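You operate a simulated robot arm through the tools that you are given. There is no shell and no other tool.

You run a simulated robot arm. Do the job below in one go: nothing can be reset, and whatever is moved stays where it is left.

Task
Switch the bench junction box on and clip its zone's label on the left of the clip rail.
Fine: button and zone word are under the lid; lid back on after.

It is judged by the outcome, as a careful person would: the job done as asked, and still so three seconds after it is handed in. It fails if anything else is knocked over, pushed out of place, dropped, spilled or broken. A push-on lid holds only when it is set on centred and level and pressed home; a screw cap is set on level and turned clockwise until tight.

Robot
A 6-joint arm with a two-finger parallel gripper, fixed in place. Base frame: the origin is at the foot of the arm, x ahead of it, y to its left, z up; the work surface is at about z = 0.8. Units: m, degrees, N and s.
With the tool pointing down near the work surface it reaches from about 0.26 to 0.68 m from the base axis. Its first joint turns from -66.0 to 66.0 degrees. Payload 2.9 kg.
The tool frame sits at the grasp point between the pads (the TCP): z along the fingers, y along the line on which they close. The tips reach 0.03 m beyond it. The gripper opens to 0.11 m. The fingers are 0.02 m wide and 0.01 m thick; the gripper's body (0.048 by 0.112 m) begins 0.055 m behind the TCP.
Orientation is that of the tool frame in the base frame, as [roll, pitch, yaw] about the fixed x, y, z axes, in that order (R = Rz(yaw) Ry(pitch) Rx(roll)). With the fingers straight down and closing along the base's y, the tool's x points along the base's -x, its y along +y and its z along -z.

Tools
- The arm moves only by the tool send_rows. Its argument "commands" is a list of rows, each an object (a shift or turn left out is 0, a gripper value left out holds the last) with "dr": the turn, a rotation vector about the tool's x, y, z in units of 60 degrees (1.0 is 60 degrees), a list of three; "delta_pos": the shift along the tool's x, y, z in units of 500 mm (1.0 is 500 mm), a list of three; "grip": the gripper command, from -1 (shut) to 1 (fully open), values between in proportion. In form: [{"dr": [wx, wy, wz], "delta_pos": [tx, ty, tz], "grip": grip}, ...]. A call has 1 to 20 rows; each row is the pose to reach, as a shift and turn from the pose commanded when the call began, along the tool's axes at that moment. A call with a number of a shift or a turn outside -1 to 1 is refused whole. A row lasts 0.2 s, in which the tool goes at most 0.05 m and 8.6 degrees; a call with a longer step from one row to the next is refused whole, and so is a gripper value outside its range. A pose out of reach is approached as far as the arm can. The call stops where the force on the tool passes 40 N (or 10 N more than at its start, if that is more) or the arm is blocked; 0.2 s more then pass. Each finger travels about 0.108 m/s and halts on what it meets, pressing with about 37 N; the grip force reading is that of the motor and also rises with nothing between the fingers. The clock runs only during rows and for 0.2 s after the last one: add rows that repeat a pose to give the fingers time. The reply holds the time, the measured pose of the TCP, the force on the tool along the base axes, the opening and the grip force, in the units named above and with some noise, with the torque about the TCP (base axes, N m) and any sound that the robot's microphone picked up.
- Cameras (640 x 400 px; columns grow to the right, rows downward): "scene" is fixed at [0.082, 0.4239, 1.3884]; the picture's right is [-0.79, -0.61, 0.00], its down [-0.29, 0.37, -0.88] and it looks along [0.54, -0.70, -0.47] (base axes); focal length 345 px, centre (320, 200). "wrist" rides on the gripper at [0.072, 0.017, -0.103] in the tool frame; the picture's right is [-0.23, 0.97, 0.00], its down [-0.76, -0.18, -0.62] and it looks along [-0.61, -0.14, 0.78] (tool axes); focal length 222 px, centre (320, 200). There is no depth. A picture from a camera that has moved, and an enlarged one, comes with that camera's place and axes in the base frame and with its lens. The place of the scene camera against the robot may be out by one fixed shift of up to 0.012 m in any direction.
- camera(camera): a new picture of that camera. No time passes.
- inspect(camera, box): a new picture of the part [left, top, right, bottom] of that camera's present view, enlarged. No time passes.
- sign_off(): hands the job in; it is judged then, once.

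Places have to be worked out from the pictures, the camera data and where the tool is seen. Open the gripper and draw the arm clear of the work before you hand the job in, unless the task says otherwise.

The tools are called as a command line: name --argument value ..., lists and objects as JSON in quotes. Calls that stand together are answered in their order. send_rows: Moves the arm, as the interface text tells. Its arguments: {"type":"object","properties":{"commands":{"type":"array","items":{"type":"object","properties":{"dr":{"type":"array","items":{"type":"number"}},"delta_pos":{"type":"array","items":{"type":"number"}},"grip":{"type":"number"}}}}},"required":["commands"]} The other tools are called the same way: camera (camera) takes a picture; inspect (camera, box) takes an enlarged picture of a part of a camera's view; sign_off () hands the job in.

At the start:

```text
time: 0.0
tool_pos: [0.421, -0.0762, 1.152]
ee_rot: [179.9, -0.1, 180.0]
contact_force: [-0.3, 0.3, 0.3]
ft_torque: [0.0, 0.0, -0.02]
finger_gap: 0.1099
grasp_force: 0.1
```

scene: 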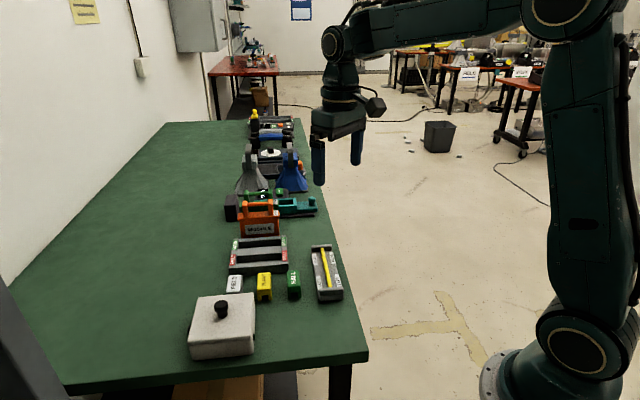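
wrist: 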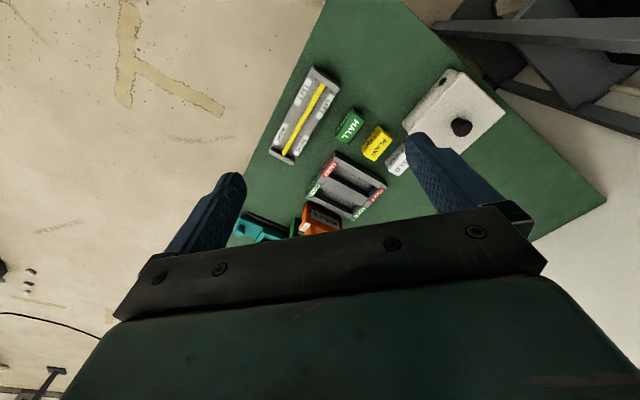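

I'll look closer at the bench: the box with its knobbed lid, the labels, and the rail.

inspect --camera "scene" --box '[170, 220, 370, 370]'

inspect --camera "wrist" --box '[240, 50, 520, 240]'

inspect --camera "scene" --box '[210, 100, 350, 240]'

```text
2.67 times, centred on (270, 295) of scene
camera zoom: at [0.082, 0.4239, 1.3884], right [-0.79, -0.61, 0.0], down [-0.29, 0.37, -0.88], along [0.54, -0.7, -0.47], focal length 920 px, centre (453, -53)
```

zoom: 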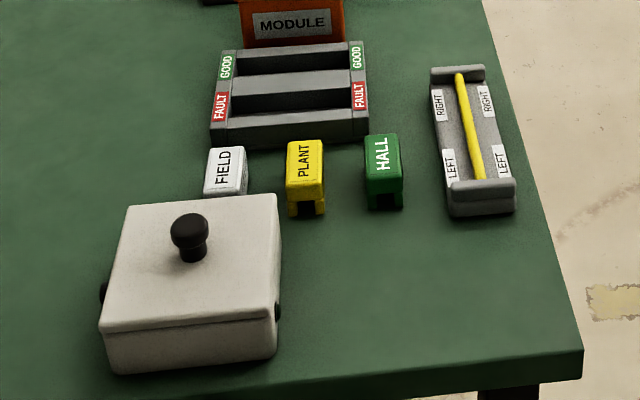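

```text
2.11 times, centred on (380, 145) of wrist
camera zoom: at [0.3489, -0.0595, 1.2552], right [0.23, 0.97, 0.0], down [0.76, -0.18, 0.62], along [0.61, -0.14, -0.78], focal length 468 px, centre (194, 316)
```

zoom: 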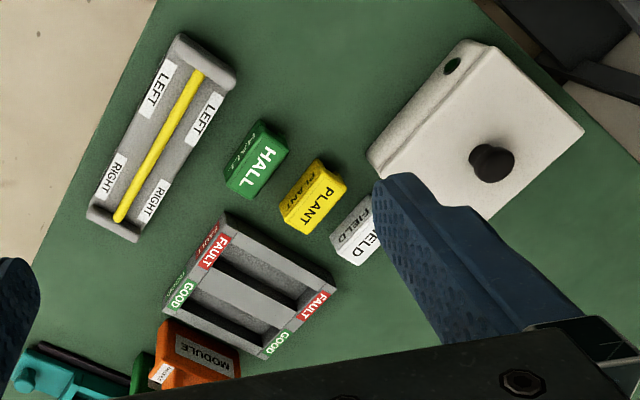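

```text
2.86 times, centred on (280, 170) of scene
camera zoom: at [0.082, 0.4239, 1.3884], right [-0.79, -0.61, 0.0], down [-0.29, 0.37, -0.88], along [0.54, -0.7, -0.47], focal length 985 px, centre (434, 286)
```

zoom: 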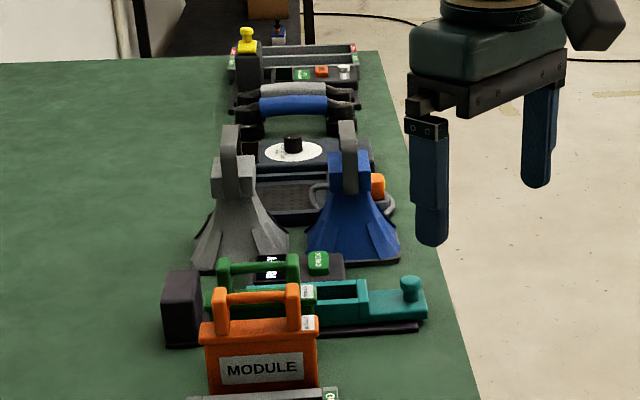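

The box is near (0.54, 0.14), the clips run along a 45° line, and the rail's LEFT end is near (0.43, -0.07). I move the wrist camera closer to the box for a precise look at it, staying well above everything.

send_rows --commands '[{"delta_pos": [0, 0.075, 0.034]}, {"delta_pos": [0, 0.15, 0.068]}, {"delta_pos": [0, 0.226, 0.102]}, {"delta_pos": [0, 0.3, 0.136]}, {"delta_pos": [0, 0.376, 0.17]}, {"delta_pos": [0, 0.452, 0.204]}, {"delta_pos": [0, 0.452, 0.204]}]'

camera --camera "wrist"

camera --camera "scene"

```text
time: 1.6
tool_pos: [0.4197, 0.1491, 1.0494]
ee_rot: [-180.0, 0.0, -180.0]
contact_force: [0.1, -0.2, -0.3]
ft_torque: [0.0, -0.01, 0.0]
finger_gap: 0.1101
grasp_force: 0.1
```

```text
taken
camera wrist: at [0.348, 0.1672, 1.1528], right [0.23, 0.97, 0.0], down [0.76, -0.18, 0.62], along [0.61, -0.14, -0.78], focal length 222 px, centre (320, 200)
```

wrist: 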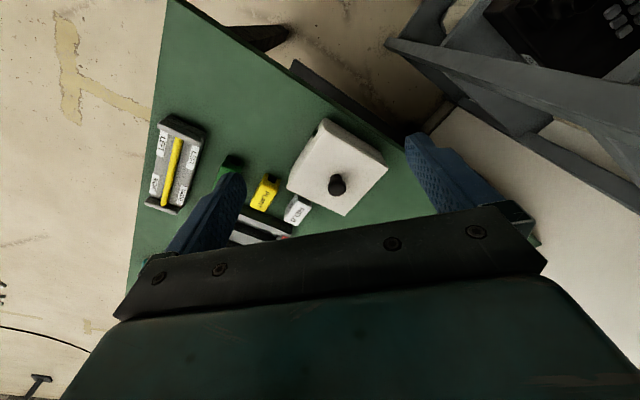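

```text
taken
```

scene: 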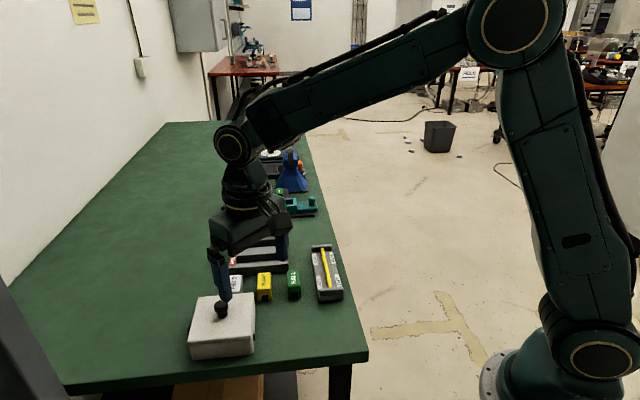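

inspect --camera "wrist" --box '[270, 100, 410, 230]'

inspect --camera "scene" --box '[175, 265, 315, 370]'

```text
3.08 times, centred on (340, 165) of wrist
camera zoom: at [0.348, 0.1672, 1.1528], right [0.23, 0.97, 0.0], down [0.76, -0.18, 0.62], along [0.61, -0.14, -0.78], focal length 684 px, centre (258, 308)
```

zoom: 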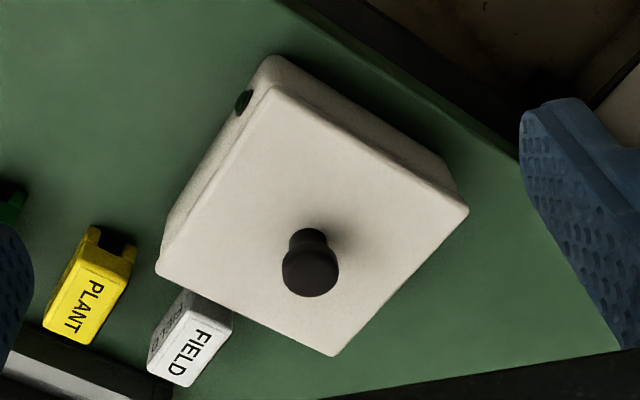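

```text
3.81 times, centred on (245, 318) of scene
camera zoom: at [0.082, 0.4239, 1.3884], right [-0.79, -0.61, 0.0], down [-0.29, 0.37, -0.88], along [0.54, -0.7, -0.47], focal length 1314 px, centre (606, -248)
```

zoom: 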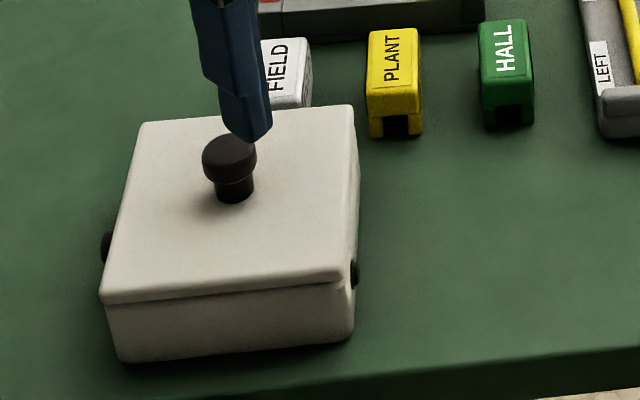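

The lid top is a 45°-rotated square of about 0.12 m, centred at (0.550, 0.148) with z≈0.845. The knob head is about 28 mm across and its top is near z≈0.874. I go above it with the gripper partly closed and check the height.

send_rows --commands '[{"delta_pos": [-0.065, 0, 0.05], "grip": 0.1}, {"delta_pos": [-0.13, 0, 0.1]}, {"delta_pos": [-0.195, -0.002, 0.15]}, {"delta_pos": [-0.26, -0.002, 0.2]}, {"delta_pos": [-0.26, -0.002, 0.25]}, {"delta_pos": [-0.26, -0.002, 0.28]}, {"delta_pos": [-0.26, -0.002, 0.28]}]'

camera --camera "wrist"

inspect --camera "scene" --box '[165, 235, 305, 370]'

```text
time: 3.2
tool_pos: [0.5507, 0.1483, 0.9099]
ee_rot: [180.0, 0.0, 180.0]
contact_force: [-0.2, 0.9, -0.3]
ft_torque: [0.0, -0.01, -0.03]
finger_gap: 0.0606
grasp_force: 0.0
```

```text
taken
camera wrist: at [0.4788, 0.1658, 1.0123], right [0.23, 0.97, 0.0], down [0.76, -0.18, 0.62], along [0.61, -0.14, -0.78], focal length 222 px, centre (320, 200)
```

wrist: 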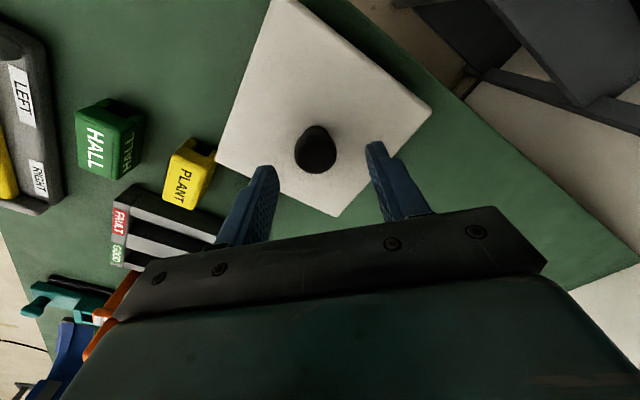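

```text
2.96 times, centred on (235, 302) of scene
camera zoom: at [0.082, 0.4239, 1.3884], right [-0.79, -0.61, 0.0], down [-0.29, 0.37, -0.88], along [0.54, -0.7, -0.47], focal length 1022 px, centre (572, -104)
```

zoom: 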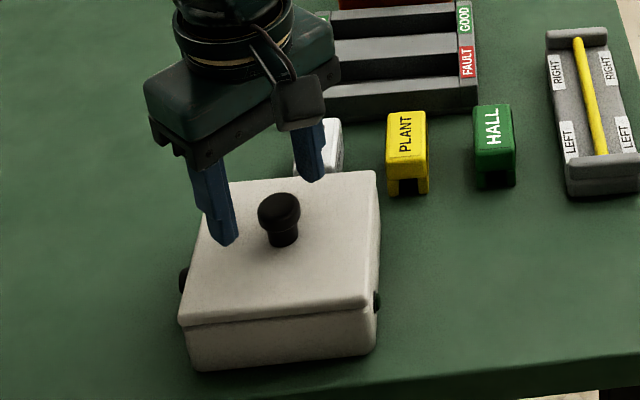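

inspect --camera "wrist" --box '[260, 100, 400, 220]'

```text
3.33 times, centred on (330, 160) of wrist
camera zoom: at [0.4788, 0.1658, 1.0123], right [0.23, 0.97, 0.0], down [0.76, -0.18, 0.62], along [0.61, -0.14, -0.78], focal length 740 px, centre (287, 333)
```

zoom: 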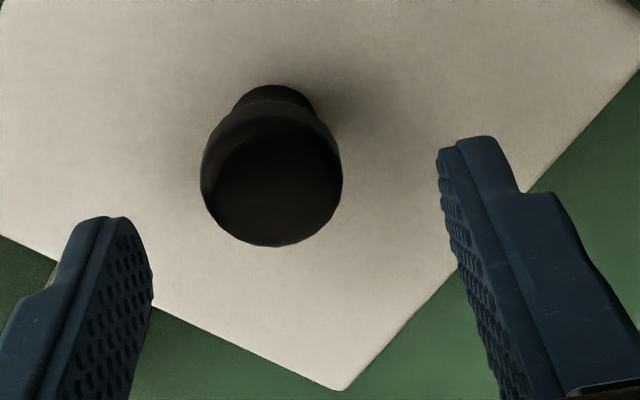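

The knob is at about (0.549, 0.147). I lower so the tips sit just above the lid (TCP z≈0.881) and close on the knob.

send_rows --commands '[{"delta_pos": [0.002, -0.002, 0.03]}, {"delta_pos": [0.002, -0.002, 0.058]}, {"delta_pos": [0.002, -0.002, 0.058]}, {"delta_pos": [0.002, -0.002, 0.058], "grip": -0.6}, {"delta_pos": [0.002, -0.002, 0.058], "grip": -1}, {"delta_pos": [0.002, -0.002, 0.058]}, {"delta_pos": [0.002, -0.002, 0.058]}]'

inspect --camera "scene" --box '[165, 235, 305, 370]'

```text
time: 3.9
tool_pos: [0.5505, 0.1474, 0.8863]
ee_rot: [-179.9, 0.0, 179.9]
contact_force: [-5.6, -1.3, 8.1]
ft_torque: [-0.07, 0.15, -0.05]
finger_gap: 0.0607
grasp_force: 0.0
stopped in row 3: the force on the tool passed its limit at 44 N (the readings are from after the stop); the commanded pose is now the measured one
```

```text
2.96 times, centred on (235, 302) of scene
camera zoom: at [0.0818, 0.4238, 1.3885], right [-0.79, -0.61, 0.0], down [-0.29, 0.37, -0.88], along [0.54, -0.7, -0.47], focal length 1022 px, centre (572, -104)
```

zoom: 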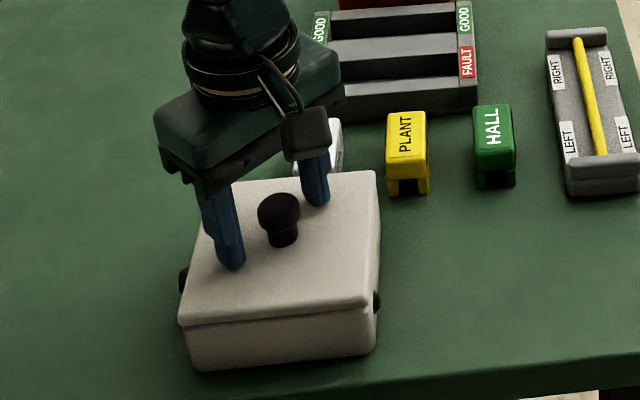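

The fingertips touched the lid at TCP z≈0.885, so the lid top is really near z≈0.855. That moves the knob to about (0.544, 0.148). I back up 3 mm, shift over, and grip.

send_rows --commands '[{"delta_pos": [0, 0, -0.007]}, {"delta_pos": [0.0136, 0.001, -0.007]}, {"delta_pos": [0.0136, 0.001, -0.006], "grip": -0.3}, {"delta_pos": [0.0136, 0.001, -0.006], "grip": -1}, {"delta_pos": [0.0136, 0.001, -0.006]}, {"delta_pos": [0.0136, 0.001, -0.006]}, {"delta_pos": [0.0136, 0.001, -0.006]}]'

inspect --camera "scene" --box '[165, 235, 305, 370]'

inspect --camera "wrist" --box '[240, 60, 440, 240]'

```text
time: 5.5
tool_pos: [0.5446, 0.1492, 0.8882]
ee_rot: [-179.9, 0.1, 179.9]
contact_force: [-0.8, 0.3, 1.0]
ft_torque: [-0.01, -0.03, 0.04]
finger_gap: 0.0265
grasp_force: 36.8
heard: snap
```

```text
2.96 times, centred on (235, 302) of scene
camera zoom: at [0.082, 0.4239, 1.3884], right [-0.79, -0.61, 0.0], down [-0.29, 0.37, -0.88], along [0.54, -0.7, -0.47], focal length 1022 px, centre (572, -104)
```

zoom: 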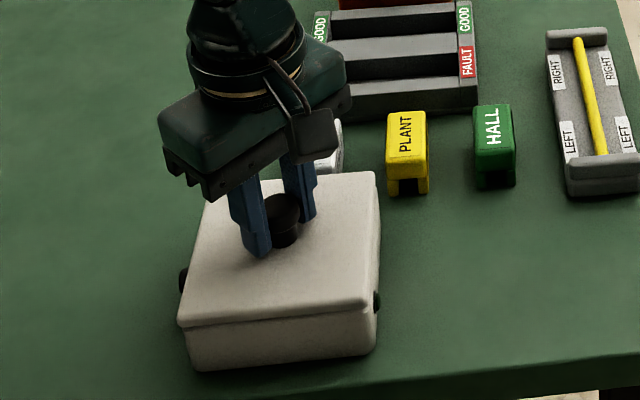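

```text
2.22 times, centred on (340, 150) of wrist
camera zoom: at [0.4716, 0.1653, 0.9918], right [0.23, 0.97, 0.0], down [0.76, -0.18, 0.62], along [0.61, -0.14, -0.78], focal length 494 px, centre (276, 311)
```

zoom: 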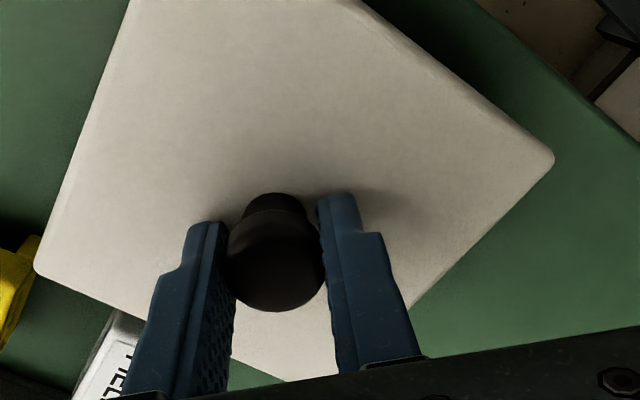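

The knob is held with a 26.5 mm gap. I lift straight up slowly.

send_rows --commands '[{"delta_pos": [0, 0, -0.01]}, {"delta_pos": [0, 0, -0.02]}, {"delta_pos": [0, 0, -0.04]}, {"delta_pos": [0, 0, -0.08]}, {"delta_pos": [0, 0, -0.14]}, {"delta_pos": [0, 0, -0.2]}, {"delta_pos": [0, 0, -0.2]}]'

camera --camera "scene"

camera --camera "wrist"

```text
time: 7.1
tool_pos: [0.5434, 0.1481, 0.9883]
ee_rot: [179.9, 0.0, 179.9]
contact_force: [-0.3, -0.4, -0.5]
ft_torque: [0.0, 0.0, 0.0]
finger_gap: 0.0263
grasp_force: 36.8
```

```text
taken
```

scene: 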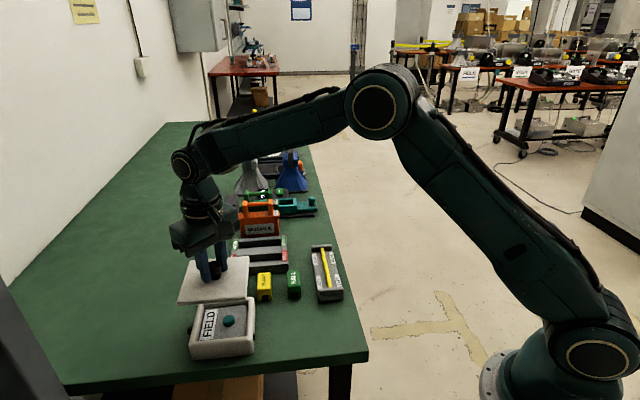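

```text
taken
camera wrist: at [0.4714, 0.1647, 1.092], right [0.23, 0.97, 0.0], down [0.76, -0.18, 0.62], along [0.61, -0.14, -0.78], focal length 222 px, centre (320, 200)
```

wrist: 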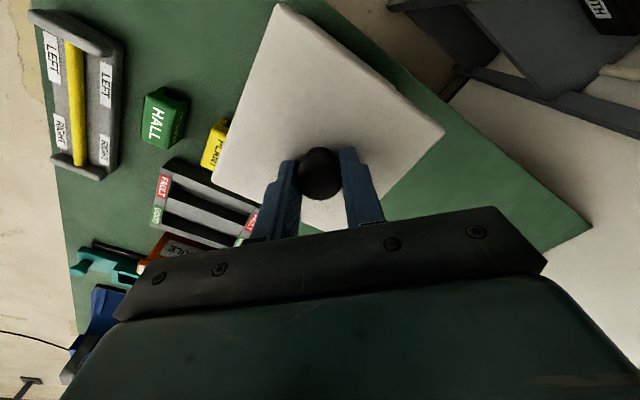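

inspect --camera "scene" --box '[165, 240, 305, 370]'

```text
3.08 times, centred on (235, 305) of scene
camera zoom: at [0.082, 0.4239, 1.3884], right [-0.79, -0.61, 0.0], down [-0.29, 0.37, -0.88], along [0.54, -0.7, -0.47], focal length 1061 px, centre (582, -123)
```

zoom: 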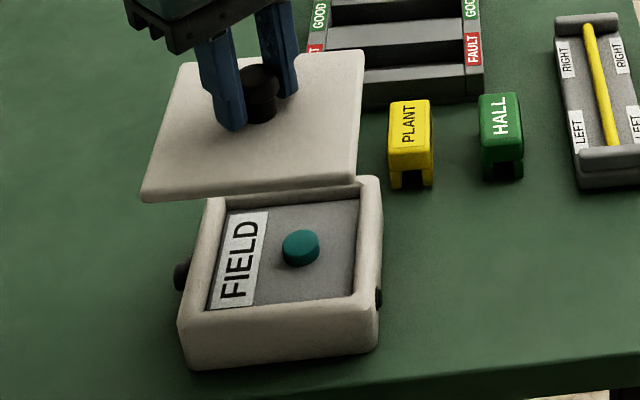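

The zone word is FIELD, and there is one teal button. I carry the lid to the free bench area at about (0.435, 0.053), clear of the rail and clips, and lower it part way.

send_rows --commands '[{"delta_pos": [0.05, -0.044, 0]}, {"delta_pos": [0.108, -0.095, 0]}, {"delta_pos": [0.166, -0.146, 0]}, {"delta_pos": [0.217, -0.19, 0]}, {"delta_pos": [0.217, -0.19, 0.06]}, {"delta_pos": [0.217, -0.19, 0.12]}, {"delta_pos": [0.217, -0.19, 0.18]}, {"delta_pos": [0.217, -0.19, 0.22]}, {"delta_pos": [0.217, -0.19, 0.22]}]'

camera --camera "wrist"

inspect --camera "scene" --box '[165, 200, 365, 370]'

```text
time: 9.1
tool_pos: [0.4344, 0.0519, 0.8773]
ee_rot: [180.0, 0.0, -180.0]
contact_force: [0.3, -0.1, -2.2]
ft_torque: [-0.01, 0.02, -0.01]
finger_gap: 0.0264
grasp_force: 36.7
```

```text
taken
camera wrist: at [0.3634, 0.0699, 0.981], right [0.23, 0.97, 0.0], down [0.76, -0.18, 0.62], along [0.61, -0.14, -0.78], focal length 222 px, centre (320, 200)
```

wrist: 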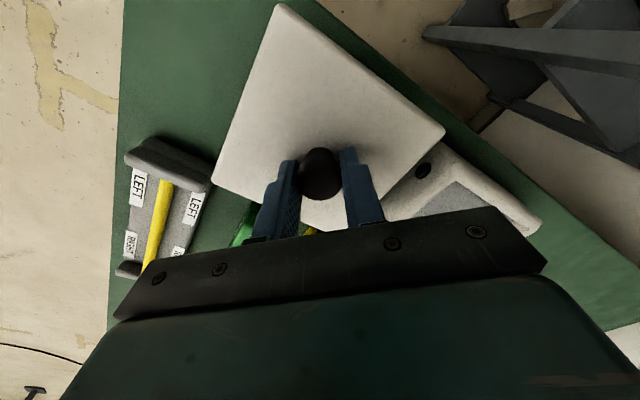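

```text
2.35 times, centred on (265, 285) of scene
camera zoom: at [0.082, 0.4239, 1.3884], right [-0.79, -0.61, 0.0], down [-0.29, 0.37, -0.88], along [0.54, -0.7, -0.47], focal length 811 px, centre (449, 0)
```

zoom: 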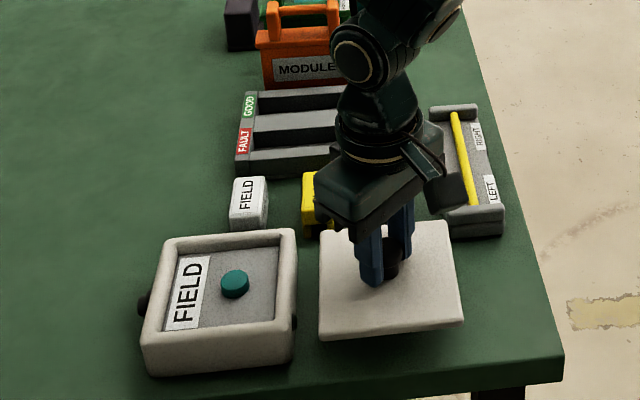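

The lid hangs clear of the box, rail and bench edge. I lower it in small steps and watch the force.

send_rows --commands '[{"delta_pos": [0, 0, 0.02]}, {"delta_pos": [0, 0, 0.035]}, {"delta_pos": [0, 0, 0.045]}, {"delta_pos": [0, 0, 0.05]}, {"delta_pos": [0, 0, 0.055]}, {"delta_pos": [0, 0, 0.055]}]'

inspect --camera "scene" --box '[225, 260, 345, 370]'

```text
time: 10.5
tool_pos: [0.4366, 0.0524, 0.8515]
ee_rot: [-179.9, -0.1, 179.9]
contact_force: [0.1, 0.4, -1.1]
ft_torque: [0.01, -0.01, 0.0]
finger_gap: 0.0265
grasp_force: 37.1
```

```text
3.64 times, centred on (285, 315) of scene
camera zoom: at [0.082, 0.4239, 1.3884], right [-0.79, -0.61, 0.0], down [-0.29, 0.37, -0.88], along [0.54, -0.7, -0.47], focal length 1254 px, centre (447, -218)
```

zoom: 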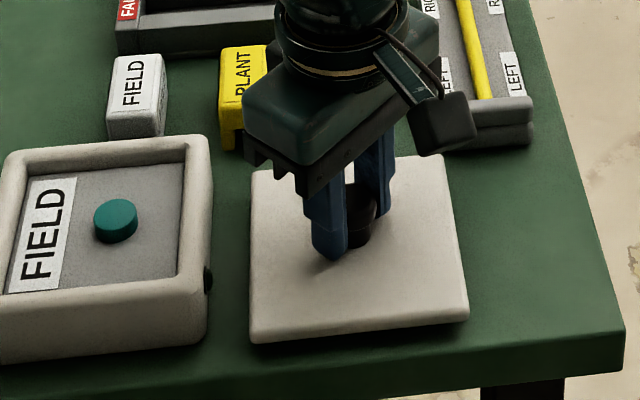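

No contact yet, so I lower in finer steps.

send_rows --commands '[{"delta_pos": [0, 0, 0.003]}, {"delta_pos": [0, 0, 0.006]}, {"delta_pos": [0, 0, 0.009]}, {"delta_pos": [0, 0, 0.012]}, {"delta_pos": [0, 0, 0.012]}]'

```text
time: 11.7
tool_pos: [0.4361, 0.0515, 0.8455]
ee_rot: [-180.0, 0.1, 180.0]
contact_force: [0.3, 0.3, -0.8]
ft_torque: [-0.02, 0.01, 0.01]
finger_gap: 0.0263
grasp_force: 36.9
```

send_rows --commands '[{"delta_pos": [0, 0, 0.002]}, {"delta_pos": [0, 0, 0.004]}, {"delta_pos": [0, 0, 0.006]}, {"delta_pos": [0, 0, 0.008]}, {"delta_pos": [0, 0, 0.008]}]'

inspect --camera "scene" --box '[225, 260, 345, 370]'

```text
time: 12.8
tool_pos: [0.4365, 0.0527, 0.8446]
ee_rot: [179.9, 0.2, -179.9]
contact_force: [1.0, -0.2, 4.8]
ft_torque: [-0.05, 0.26, 0.01]
finger_gap: 0.027
grasp_force: 36.6
stopped in row 5: the force on the tool passed its limit at 42 N (the readings are from after the stop); the commanded pose is now the measured one
```

```text
3.64 times, centred on (285, 315) of scene
camera zoom: at [0.082, 0.4239, 1.3884], right [-0.79, -0.61, 0.0], down [-0.29, 0.37, -0.88], along [0.54, -0.7, -0.47], focal length 1254 px, centre (447, -218)
```

zoom: 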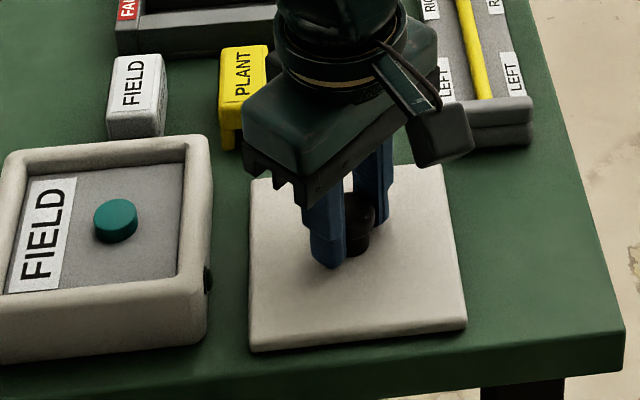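

The lid now sits on the bench at TCP z≈0.844. I release it and rise clear.

send_rows --commands '[{"delta_pos": [0, 0, -0.001], "grip": -0.3}, {"delta_pos": [0, 0, -0.001], "grip": 0.1}, {"delta_pos": [0, 0, -0.001], "grip": 0.1}, {"delta_pos": [0, 0, -0.001], "grip": 0.1}, {"delta_pos": [0, 0, -0.05]}, {"delta_pos": [0, 0, -0.12]}, {"delta_pos": [0, 0, -0.2]}, {"delta_pos": [0, 0, -0.28]}, {"delta_pos": [0, 0, -0.35]}, {"delta_pos": [0, 0, -0.35]}]'

camera --camera "wrist"

inspect --camera "scene" --box '[175, 230, 345, 370]'

```text
time: 15.0
tool_pos: [0.4363, 0.0516, 1.0188]
ee_rot: [180.0, 0.1, -179.9]
contact_force: [-0.5, -0.1, 0.2]
ft_torque: [0.0, 0.05, 0.01]
finger_gap: 0.0607
grasp_force: 0.0
```

```text
taken
camera wrist: at [0.3633, 0.0695, 1.1221], right [0.23, 0.97, 0.0], down [0.76, -0.18, 0.62], along [0.61, -0.14, -0.78], focal length 222 px, centre (320, 200)
```

wrist: 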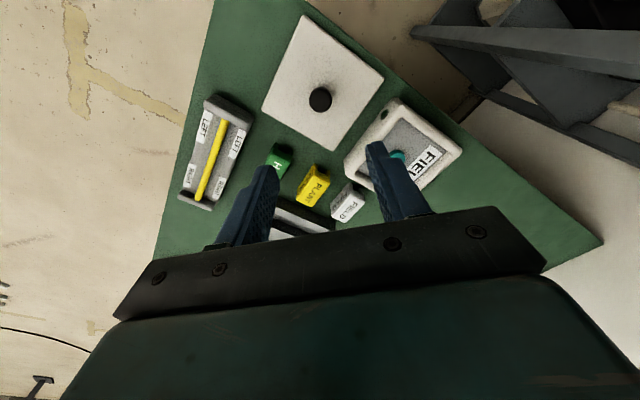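

```text
2.86 times, centred on (260, 300) of scene
camera zoom: at [0.082, 0.4239, 1.3884], right [-0.79, -0.61, 0.0], down [-0.29, 0.37, -0.88], along [0.54, -0.7, -0.47], focal length 985 px, centre (491, -86)
```

zoom: 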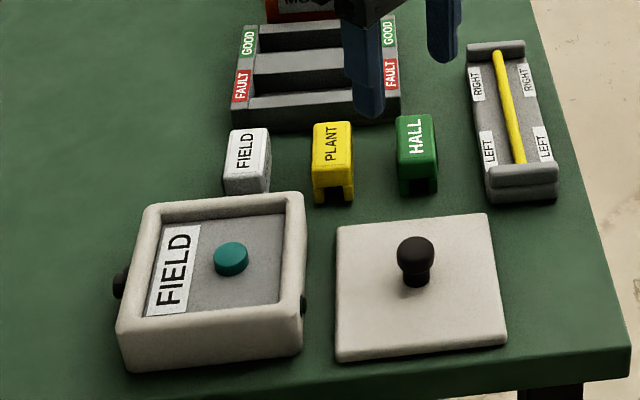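

The lid rests stable. I move back to the viewing pose over the box to locate the button.

send_rows --commands '[{"delta_pos": [0.01, 0.07, -0.02]}, {"delta_pos": [0.02, 0.14, -0.04]}, {"delta_pos": [0.033, 0.195, -0.06]}, {"delta_pos": [0.033, 0.195, -0.06], "grip": -1}, {"delta_pos": [0.033, 0.195, -0.06]}, {"delta_pos": [0.033, 0.195, -0.06]}]'

inspect --camera "wrist" --box '[260, 100, 420, 240]'

camera --camera "wrist"

```text
time: 16.4
tool_pos: [0.4181, 0.1507, 1.0487]
ee_rot: [179.9, 0.1, -180.0]
contact_force: [-0.4, -0.2, 0.2]
ft_torque: [-0.01, 0.02, -0.01]
finger_gap: 0.0001
grasp_force: 37.1
```

```text
2.86 times, centred on (340, 170) of wrist
camera zoom: at [0.3459, 0.168, 1.1511], right [0.23, 0.97, 0.0], down [0.76, -0.18, 0.62], along [0.61, -0.14, -0.78], focal length 635 px, centre (263, 286)
```

zoom: 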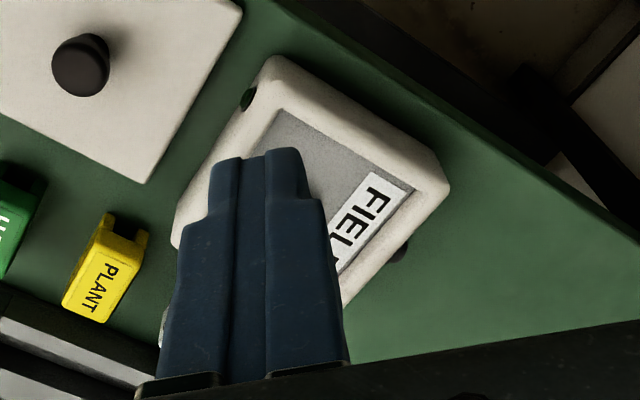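

```text
taken
camera wrist: at [0.3459, 0.168, 1.1511], right [0.23, 0.97, 0.0], down [0.76, -0.18, 0.62], along [0.61, -0.14, -0.78], focal length 222 px, centre (320, 200)
```

wrist: 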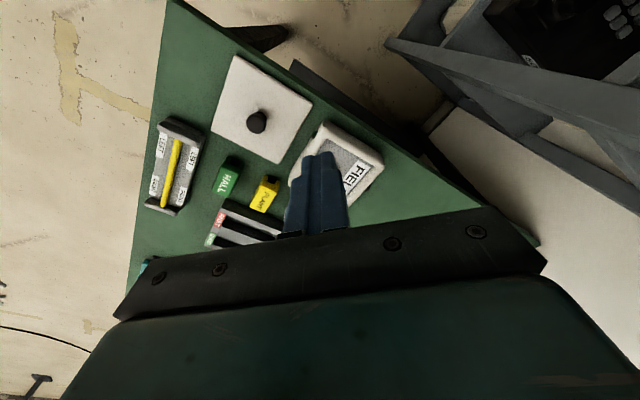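

The closed fingers block the button. I open them for the view.

send_rows --commands '[{"grip": 0}, {"grip": 1}, {"grip": 1}, {"grip": 1}, {"grip": 1}]'

inspect --camera "wrist" --box '[260, 100, 420, 240]'

```text
time: 17.6
tool_pos: [0.4177, 0.1514, 1.0469]
ee_rot: [-180.0, 0.0, 180.0]
contact_force: [0.0, 0.3, -0.2]
ft_torque: [0.01, -0.01, -0.01]
finger_gap: 0.11
grasp_force: 0.0
```

```text
2.86 times, centred on (340, 170) of wrist
camera zoom: at [0.3459, 0.168, 1.1511], right [0.23, 0.97, 0.0], down [0.76, -0.18, 0.62], along [0.61, -0.14, -0.78], focal length 635 px, centre (263, 286)
```

zoom: 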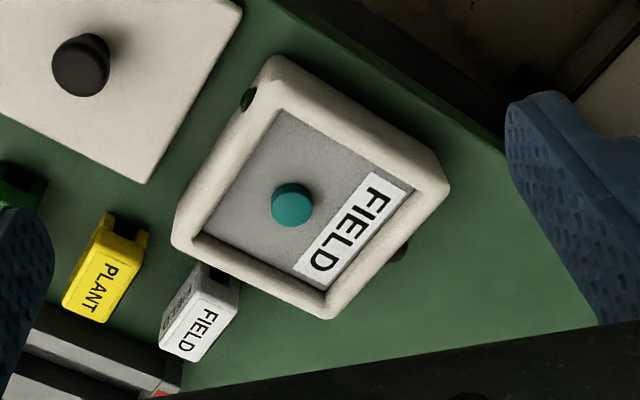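

The button top is near (0.537, 0.141), z≈0.836. I close the fingers, go above it, and check alignment before pressing.

send_rows --commands '[{"delta_pos": [-0.06, -0.005, 0.04], "grip": 0}, {"delta_pos": [-0.12, -0.01, 0.08], "grip": -1}, {"delta_pos": [-0.18, -0.015, 0.12]}, {"delta_pos": [-0.2394, -0.0206, 0.17]}, {"delta_pos": [-0.2394, -0.0206, 0.23]}, {"delta_pos": [-0.2394, -0.0206, 0.28]}, {"delta_pos": [-0.2394, -0.0206, 0.296]}, {"delta_pos": [-0.2394, -0.0206, 0.296]}, {"delta_pos": [-0.2394, -0.0206, 0.296]}]'

inspect --camera "scene" --box '[185, 265, 275, 365]'

inspect --camera "wrist" --box '[240, 60, 440, 240]'

```text
time: 19.6
tool_pos: [0.5401, 0.1409, 0.9006]
ee_rot: [-180.0, 0.1, 180.0]
contact_force: [1.1, 0.0, 0.1]
ft_torque: [0.01, 0.02, 0.02]
finger_gap: 0.0001
grasp_force: 36.7
```

```text
4.00 times, centred on (230, 315) of scene
camera zoom: at [0.082, 0.4239, 1.3884], right [-0.79, -0.61, 0.0], down [-0.29, 0.37, -0.88], along [0.54, -0.7, -0.47], focal length 1379 px, centre (680, -260)
```

zoom: 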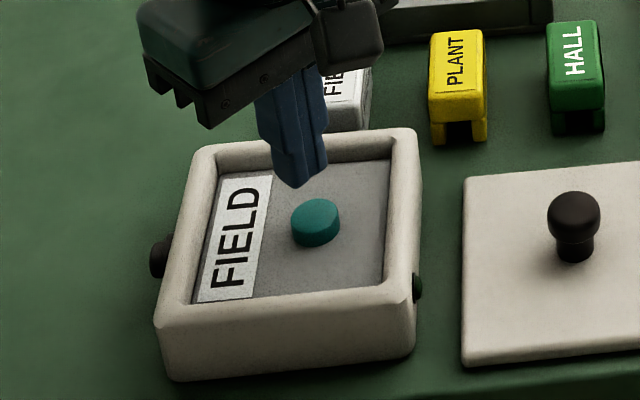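

```text
2.22 times, centred on (340, 150) of wrist
camera zoom: at [0.4671, 0.158, 1.0031], right [0.23, 0.97, 0.0], down [0.76, -0.18, 0.62], along [0.61, -0.14, -0.78], focal length 494 px, centre (276, 311)
```

zoom: 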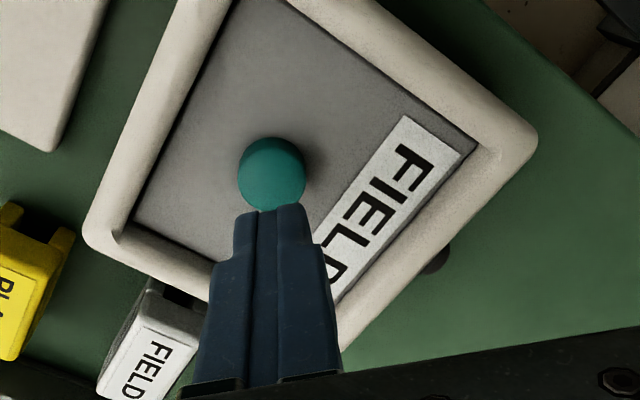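

Triangulating both wrist views puts the button top at (0.535, 0.141, 0.838). I shift slightly and press down slowly.

send_rows --commands '[{"delta_pos": [0.007, 0.0, 0.03]}, {"delta_pos": [0.007, 0.0, 0.05]}, {"delta_pos": [0.007, 0.0, 0.06]}, {"delta_pos": [0.007, 0.0, 0.064]}, {"delta_pos": [0.007, 0.0, 0.068]}, {"delta_pos": [0.007, 0.0, 0.071]}, {"delta_pos": [0.007, 0.0, 0.074]}]'

inspect --camera "scene" --box '[185, 265, 275, 365]'

```text
time: 21.2
tool_pos: [0.5359, 0.1398, 0.8645]
ee_rot: [180.0, 0.2, 179.9]
contact_force: [-3.9, 1.3, 17.7]
ft_torque: [0.04, 0.17, -0.06]
finger_gap: 0.0
grasp_force: 37.0
heard: click
```

```text
4.00 times, centred on (230, 315) of scene
camera zoom: at [0.0816, 0.4238, 1.3885], right [-0.79, -0.61, 0.0], down [-0.29, 0.37, -0.88], along [0.54, -0.7, -0.47], focal length 1379 px, centre (680, -260)
```

zoom: 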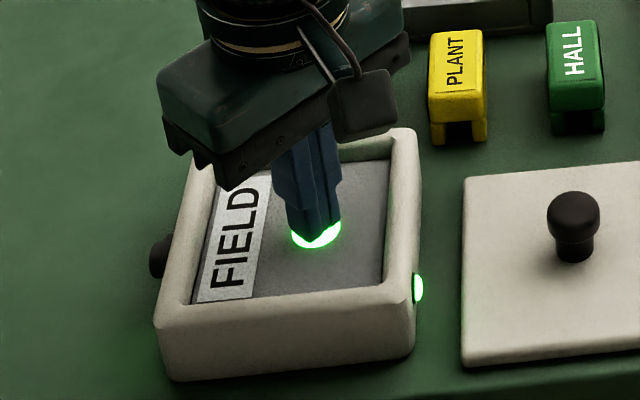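

The button clicked and the lamps lit green. I rise straight up without pressing further and check that it stays on.

send_rows --commands '[{"delta_pos": [0, 0, -0.03]}, {"delta_pos": [0, 0, -0.1]}, {"delta_pos": [0, 0, -0.18]}, {"delta_pos": [0, 0, -0.25]}, {"delta_pos": [0, 0, -0.25]}]'

inspect --camera "scene" --box '[175, 230, 345, 370]'

camera --camera "wrist"

```text
time: 22.4
tool_pos: [0.5341, 0.1386, 0.9914]
ee_rot: [-179.9, 0.2, -180.0]
contact_force: [0.3, 0.0, 0.6]
ft_torque: [0.03, -0.01, 0.0]
finger_gap: 0.0003
grasp_force: 37.3
```

```text
2.86 times, centred on (260, 300) of scene
camera zoom: at [0.082, 0.4239, 1.3884], right [-0.79, -0.61, 0.0], down [-0.29, 0.37, -0.88], along [0.54, -0.7, -0.47], focal length 985 px, centre (491, -86)
```

zoom: 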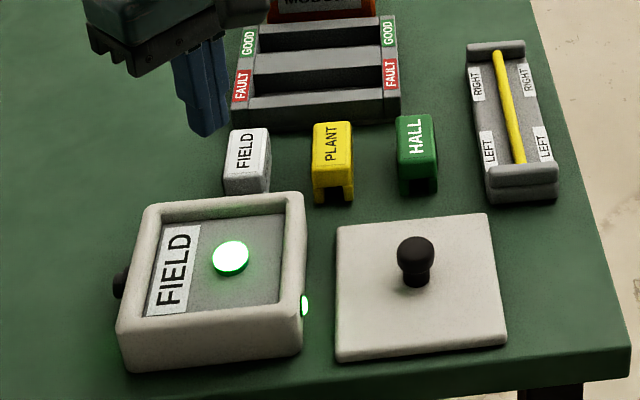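

```text
taken
camera wrist: at [0.4622, 0.1569, 1.0927], right [0.23, 0.97, 0.0], down [0.76, -0.18, 0.62], along [0.61, -0.14, -0.78], focal length 222 px, centre (320, 200)
```

wrist: 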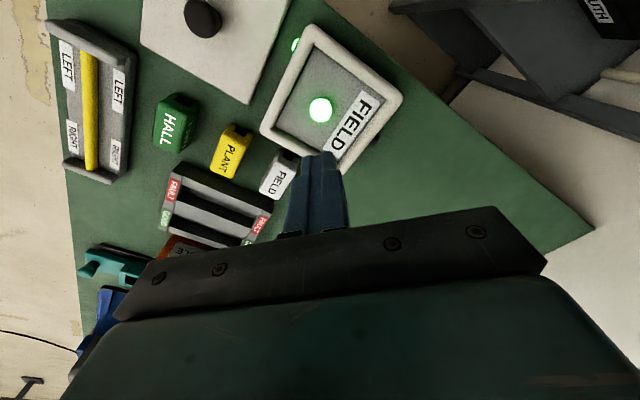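

Power is on and latched. I return to the lid knob with the gripper partly open and regrip it at the same pose where I released it.

send_rows --commands '[{"delta_pos": [0.05, -0.0436, 0], "grip": -0.3}, {"delta_pos": [0.1, -0.0872, 0], "grip": 0.1}, {"delta_pos": [0.15, -0.1308, 0]}, {"delta_pos": [0.1994, -0.1744, 0]}, {"delta_pos": [0.1994, -0.1744, 0.07]}, {"delta_pos": [0.1994, -0.1744, 0.14]}, {"delta_pos": [0.1994, -0.1744, 0.2]}, {"delta_pos": [0.1994, -0.1744, 0.25]}, {"delta_pos": [0.1994, -0.1744, 0.275]}, {"delta_pos": [0.1994, -0.1744, 0.275]}]'

inspect --camera "wrist" --box '[240, 60, 440, 240]'

inspect --camera "scene" --box '[225, 260, 345, 370]'

```text
time: 24.6
tool_pos: [0.436, 0.0533, 0.8494]
ee_rot: [179.9, 0.2, -180.0]
contact_force: [0.4, 0.6, 0.9]
ft_torque: [0.02, 0.03, -0.02]
finger_gap: 0.0608
grasp_force: 0.2
```

```text
2.22 times, centred on (340, 150) of wrist
camera zoom: at [0.3631, 0.0703, 0.9533], right [0.23, 0.97, 0.0], down [0.76, -0.18, 0.62], along [0.61, -0.14, -0.78], focal length 494 px, centre (276, 311)
```

zoom: 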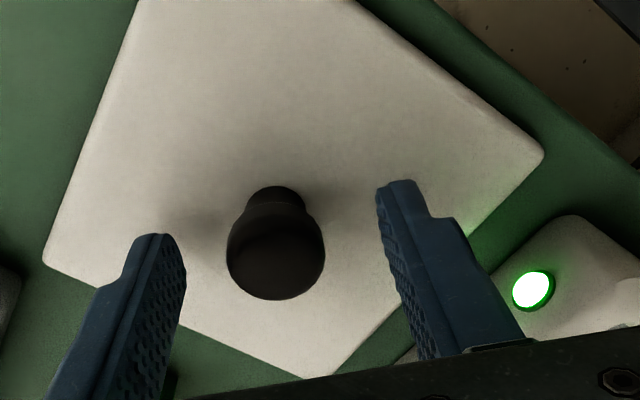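

```text
3.64 times, centred on (285, 315) of scene
camera zoom: at [0.082, 0.4239, 1.3884], right [-0.79, -0.61, 0.0], down [-0.29, 0.37, -0.88], along [0.54, -0.7, -0.47], focal length 1254 px, centre (447, -218)
```

zoom: 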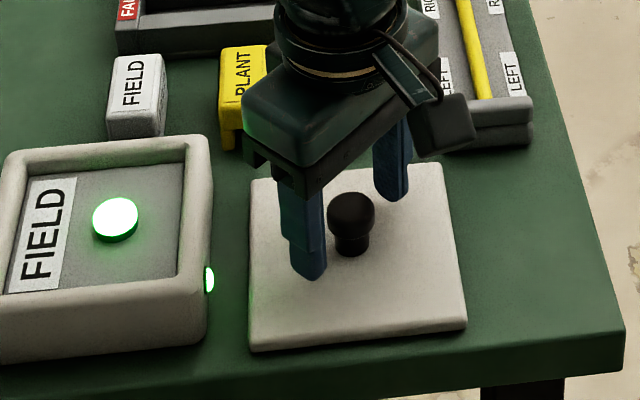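

Aligned. I lower the last few millimetres and grip the knob.

send_rows --commands '[{"delta_pos": [0, 0, 0.008]}, {"delta_pos": [0, 0, 0.013]}, {"delta_pos": [0, 0, 0.013], "grip": -0.3}, {"delta_pos": [0, 0, 0.013], "grip": -1}, {"delta_pos": [0, 0, 0.013]}, {"delta_pos": [0, 0, 0.013]}, {"delta_pos": [0, 0, 0.013]}]'

```text
time: 26.2
tool_pos: [0.4367, 0.053, 0.8441]
ee_rot: [180.0, 0.1, -180.0]
contact_force: [-1.3, 0.1, 1.2]
ft_torque: [0.0, 0.0, -0.01]
finger_gap: 0.0267
grasp_force: 36.9
```

The lid is gripped. I lift it, carry it over the box, and stop about 2 cm above the seat to check alignment.

send_rows --commands '[{"delta_pos": [0, 0, -0.04]}, {"delta_pos": [0, 0, -0.12]}, {"delta_pos": [0, 0, -0.2]}, {"delta_pos": [-0.04, 0.036, -0.24]}, {"delta_pos": [-0.095, 0.085, -0.24]}, {"delta_pos": [-0.15, 0.134, -0.24]}, {"delta_pos": [-0.2, 0.178, -0.24]}, {"delta_pos": [-0.2144, 0.1904, -0.24]}, {"delta_pos": [-0.2144, 0.1904, -0.18]}, {"delta_pos": [-0.2144, 0.1904, -0.13]}, {"delta_pos": [-0.2144, 0.1904, -0.13]}]'

inspect --camera "scene" --box '[175, 255, 285, 365]'

camera --camera "wrist"

```text
time: 28.6
tool_pos: [0.5431, 0.1494, 0.9094]
ee_rot: [-180.0, 0.1, -180.0]
contact_force: [0.2, 0.2, -1.4]
ft_torque: [0.03, 0.0, 0.0]
finger_gap: 0.0264
grasp_force: 37.7
```

```text
3.64 times, centred on (230, 310) of scene
camera zoom: at [0.082, 0.4239, 1.3884], right [-0.79, -0.61, 0.0], down [-0.29, 0.37, -0.88], along [0.54, -0.7, -0.47], focal length 1254 px, centre (647, -200)
```

zoom: 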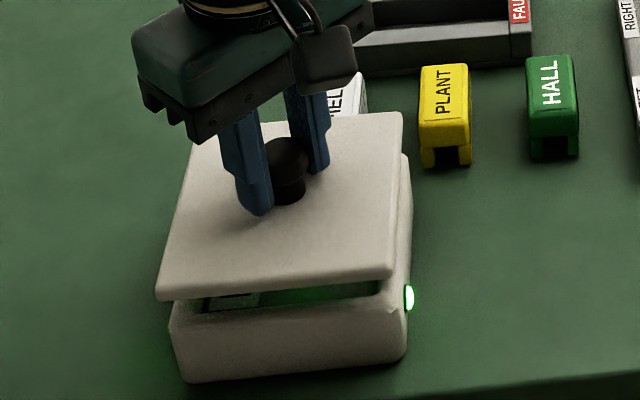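

```text
taken
camera wrist: at [0.4708, 0.1654, 1.0125], right [0.23, 0.97, 0.0], down [0.76, -0.18, 0.62], along [0.61, -0.14, -0.78], focal length 222 px, centre (320, 200)
```

wrist: 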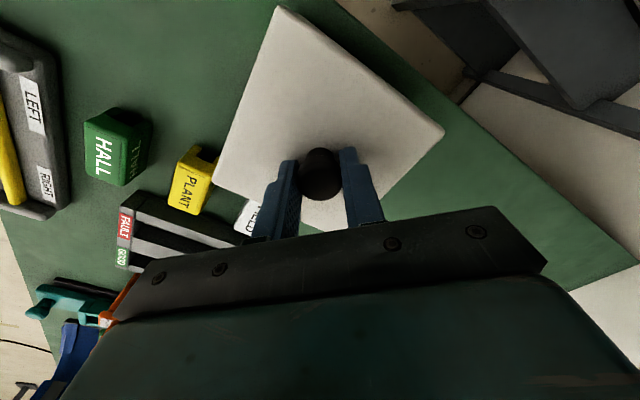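

The lid sits in the grip exactly as when it was removed, and the projected corners line up with the box. I lower slowly to seat it.

send_rows --commands '[{"delta_pos": [0, 0, 0.016]}, {"delta_pos": [0, 0, 0.026]}, {"delta_pos": [0, 0, 0.032]}, {"delta_pos": [0, 0, 0.036]}, {"delta_pos": [0, 0, 0.04]}, {"delta_pos": [0, 0, 0.043]}, {"delta_pos": [0, 0, 0.043]}]'

inspect --camera "scene" --box '[175, 255, 285, 365]'

```text
time: 30.2
tool_pos: [0.5435, 0.1476, 0.8889]
ee_rot: [-180.0, 0.3, 179.8]
contact_force: [-8.7, -8.5, 18.6]
ft_torque: [-0.16, 0.47, 0.06]
finger_gap: 0.0264
grasp_force: 36.6
heard: snap
```

```text
3.64 times, centred on (230, 310) of scene
camera zoom: at [0.0815, 0.4236, 1.3886], right [-0.79, -0.61, 0.0], down [-0.29, 0.37, -0.88], along [0.54, -0.7, -0.47], focal length 1254 px, centre (647, -200)
```

zoom: 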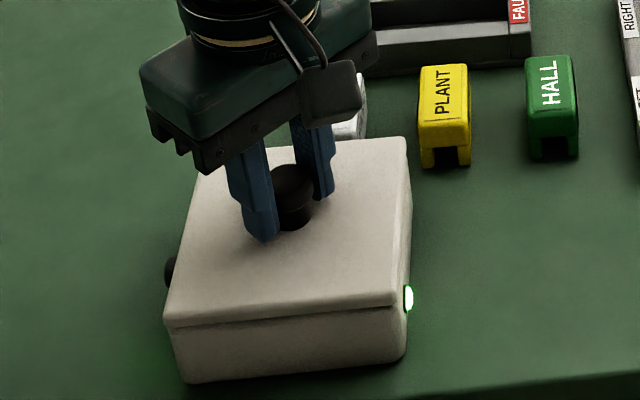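

The lid snapped on and the lamp is still lit. I press a touch further to seat it fully, then release.

send_rows --commands '[{"delta_pos": [0, 0, 0.002]}, {"delta_pos": [0, 0, 0.004]}, {"delta_pos": [0, 0, 0.004]}]'

inspect --camera "scene" --box '[175, 255, 285, 365]'

```text
time: 30.8
tool_pos: [0.5425, 0.1465, 0.8876]
ee_rot: [180.0, 0.1, 179.9]
contact_force: [-6.6, -2.9, 5.5]
ft_torque: [-0.02, -0.1, 0.0]
finger_gap: 0.0264
grasp_force: 37.7
stopped in row 2: the force on the tool passed its limit at 43 N (the readings are from after the stop); the commanded pose is now the measured one
```

```text
3.64 times, centred on (230, 310) of scene
camera zoom: at [0.0817, 0.4238, 1.3885], right [-0.79, -0.61, 0.0], down [-0.29, 0.37, -0.88], along [0.54, -0.7, -0.47], focal length 1254 px, centre (647, -200)
```

zoom: 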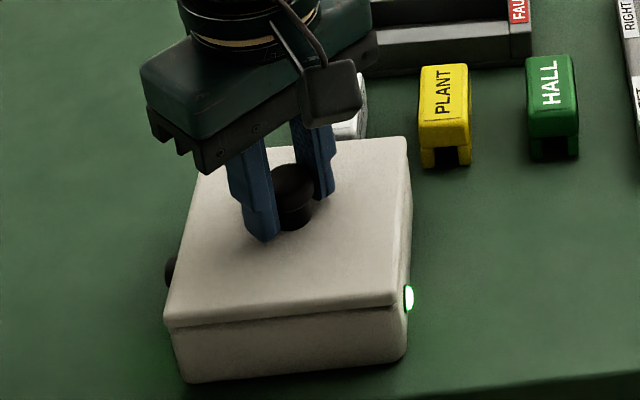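

The lid took 43 N without moving, so it is home. I open the gripper in place, rise straight up, and re-check.

send_rows --commands '[{"grip": -0.4}, {"grip": 0.1}, {"grip": 0.1}, {"grip": 0.1}, {"delta_pos": [0, 0, -0.02]}, {"delta_pos": [0, 0, -0.08]}, {"delta_pos": [0, 0, -0.16]}, {"delta_pos": [0, 0, -0.24]}, {"delta_pos": [0, 0, -0.24]}]'

inspect --camera "scene" --box '[175, 230, 345, 370]'

camera --camera "wrist"

```text
time: 32.8
tool_pos: [0.544, 0.1461, 1.0077]
ee_rot: [180.0, 0.2, 179.9]
contact_force: [0.8, 0.8, -0.9]
ft_torque: [0.01, 0.0, -0.01]
finger_gap: 0.0606
grasp_force: 0.0
```

```text
2.86 times, centred on (260, 300) of scene
camera zoom: at [0.082, 0.4239, 1.3884], right [-0.79, -0.61, 0.0], down [-0.29, 0.37, -0.88], along [0.54, -0.7, -0.47], focal length 985 px, centre (491, -86)
```

zoom: 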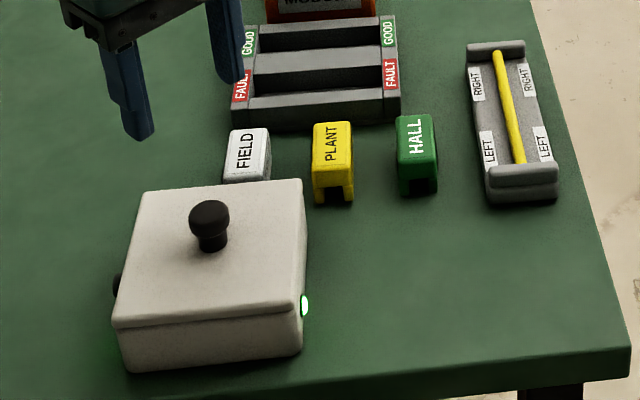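

```text
taken
camera wrist: at [0.4713, 0.1647, 1.1113], right [0.23, 0.97, 0.0], down [0.76, -0.18, 0.63], along [0.61, -0.14, -0.78], focal length 222 px, centre (320, 200)
```

wrist: 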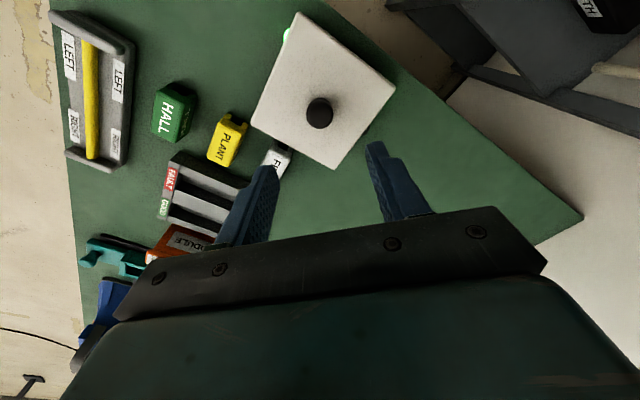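

The lid is on straight and the lamp is lit. The FIELD clip's channel runs along the same 45° direction as the rail bar, so I turn the gripper 45° so that the fingers close across the clip's width.

send_rows --commands '[{"dr": [0, 0, 0.125]}, {"dr": [0, 0, 0.25]}, {"dr": [0, 0, 0.375]}, {"dr": [0, 0, 0.5]}, {"dr": [0, 0, 0.625]}, {"dr": [0, 0, 0.75]}, {"dr": [0, 0, 0.75]}]'

camera --camera "wrist"

inspect --camera "wrist" --box '[230, 80, 410, 240]'

```text
time: 34.4
tool_pos: [0.5439, 0.1484, 1.009]
ee_rot: [179.9, 0.1, 134.8]
contact_force: [-0.3, -0.1, 1.0]
ft_torque: [0.02, 0.04, -0.01]
finger_gap: 0.0603
grasp_force: 0.0
```

```text
taken
camera wrist: at [0.5044, 0.2114, 1.1121], right [0.85, 0.52, 0.0], down [0.41, -0.67, 0.62], along [0.33, -0.53, -0.78], focal length 222 px, centre (320, 200)
```

wrist: 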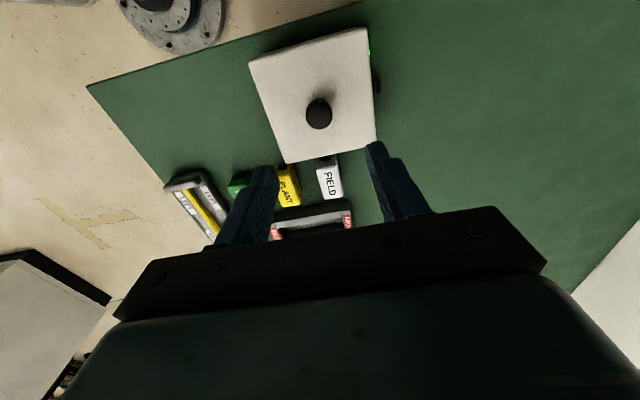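

```text
2.50 times, centred on (320, 160) of wrist
camera zoom: at [0.5044, 0.2114, 1.1121], right [0.85, 0.52, 0.0], down [0.41, -0.67, 0.62], along [0.33, -0.53, -0.78], focal length 555 px, centre (320, 300)
```

zoom: 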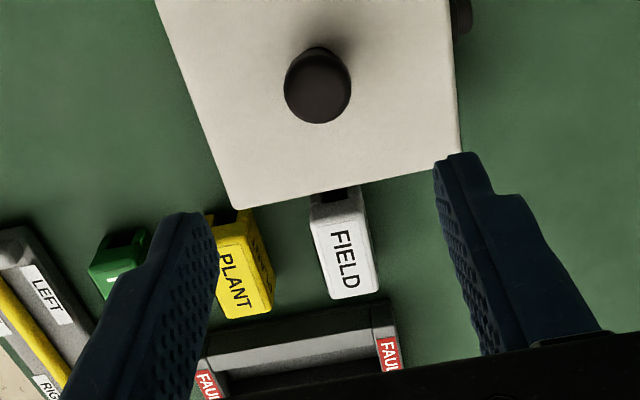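

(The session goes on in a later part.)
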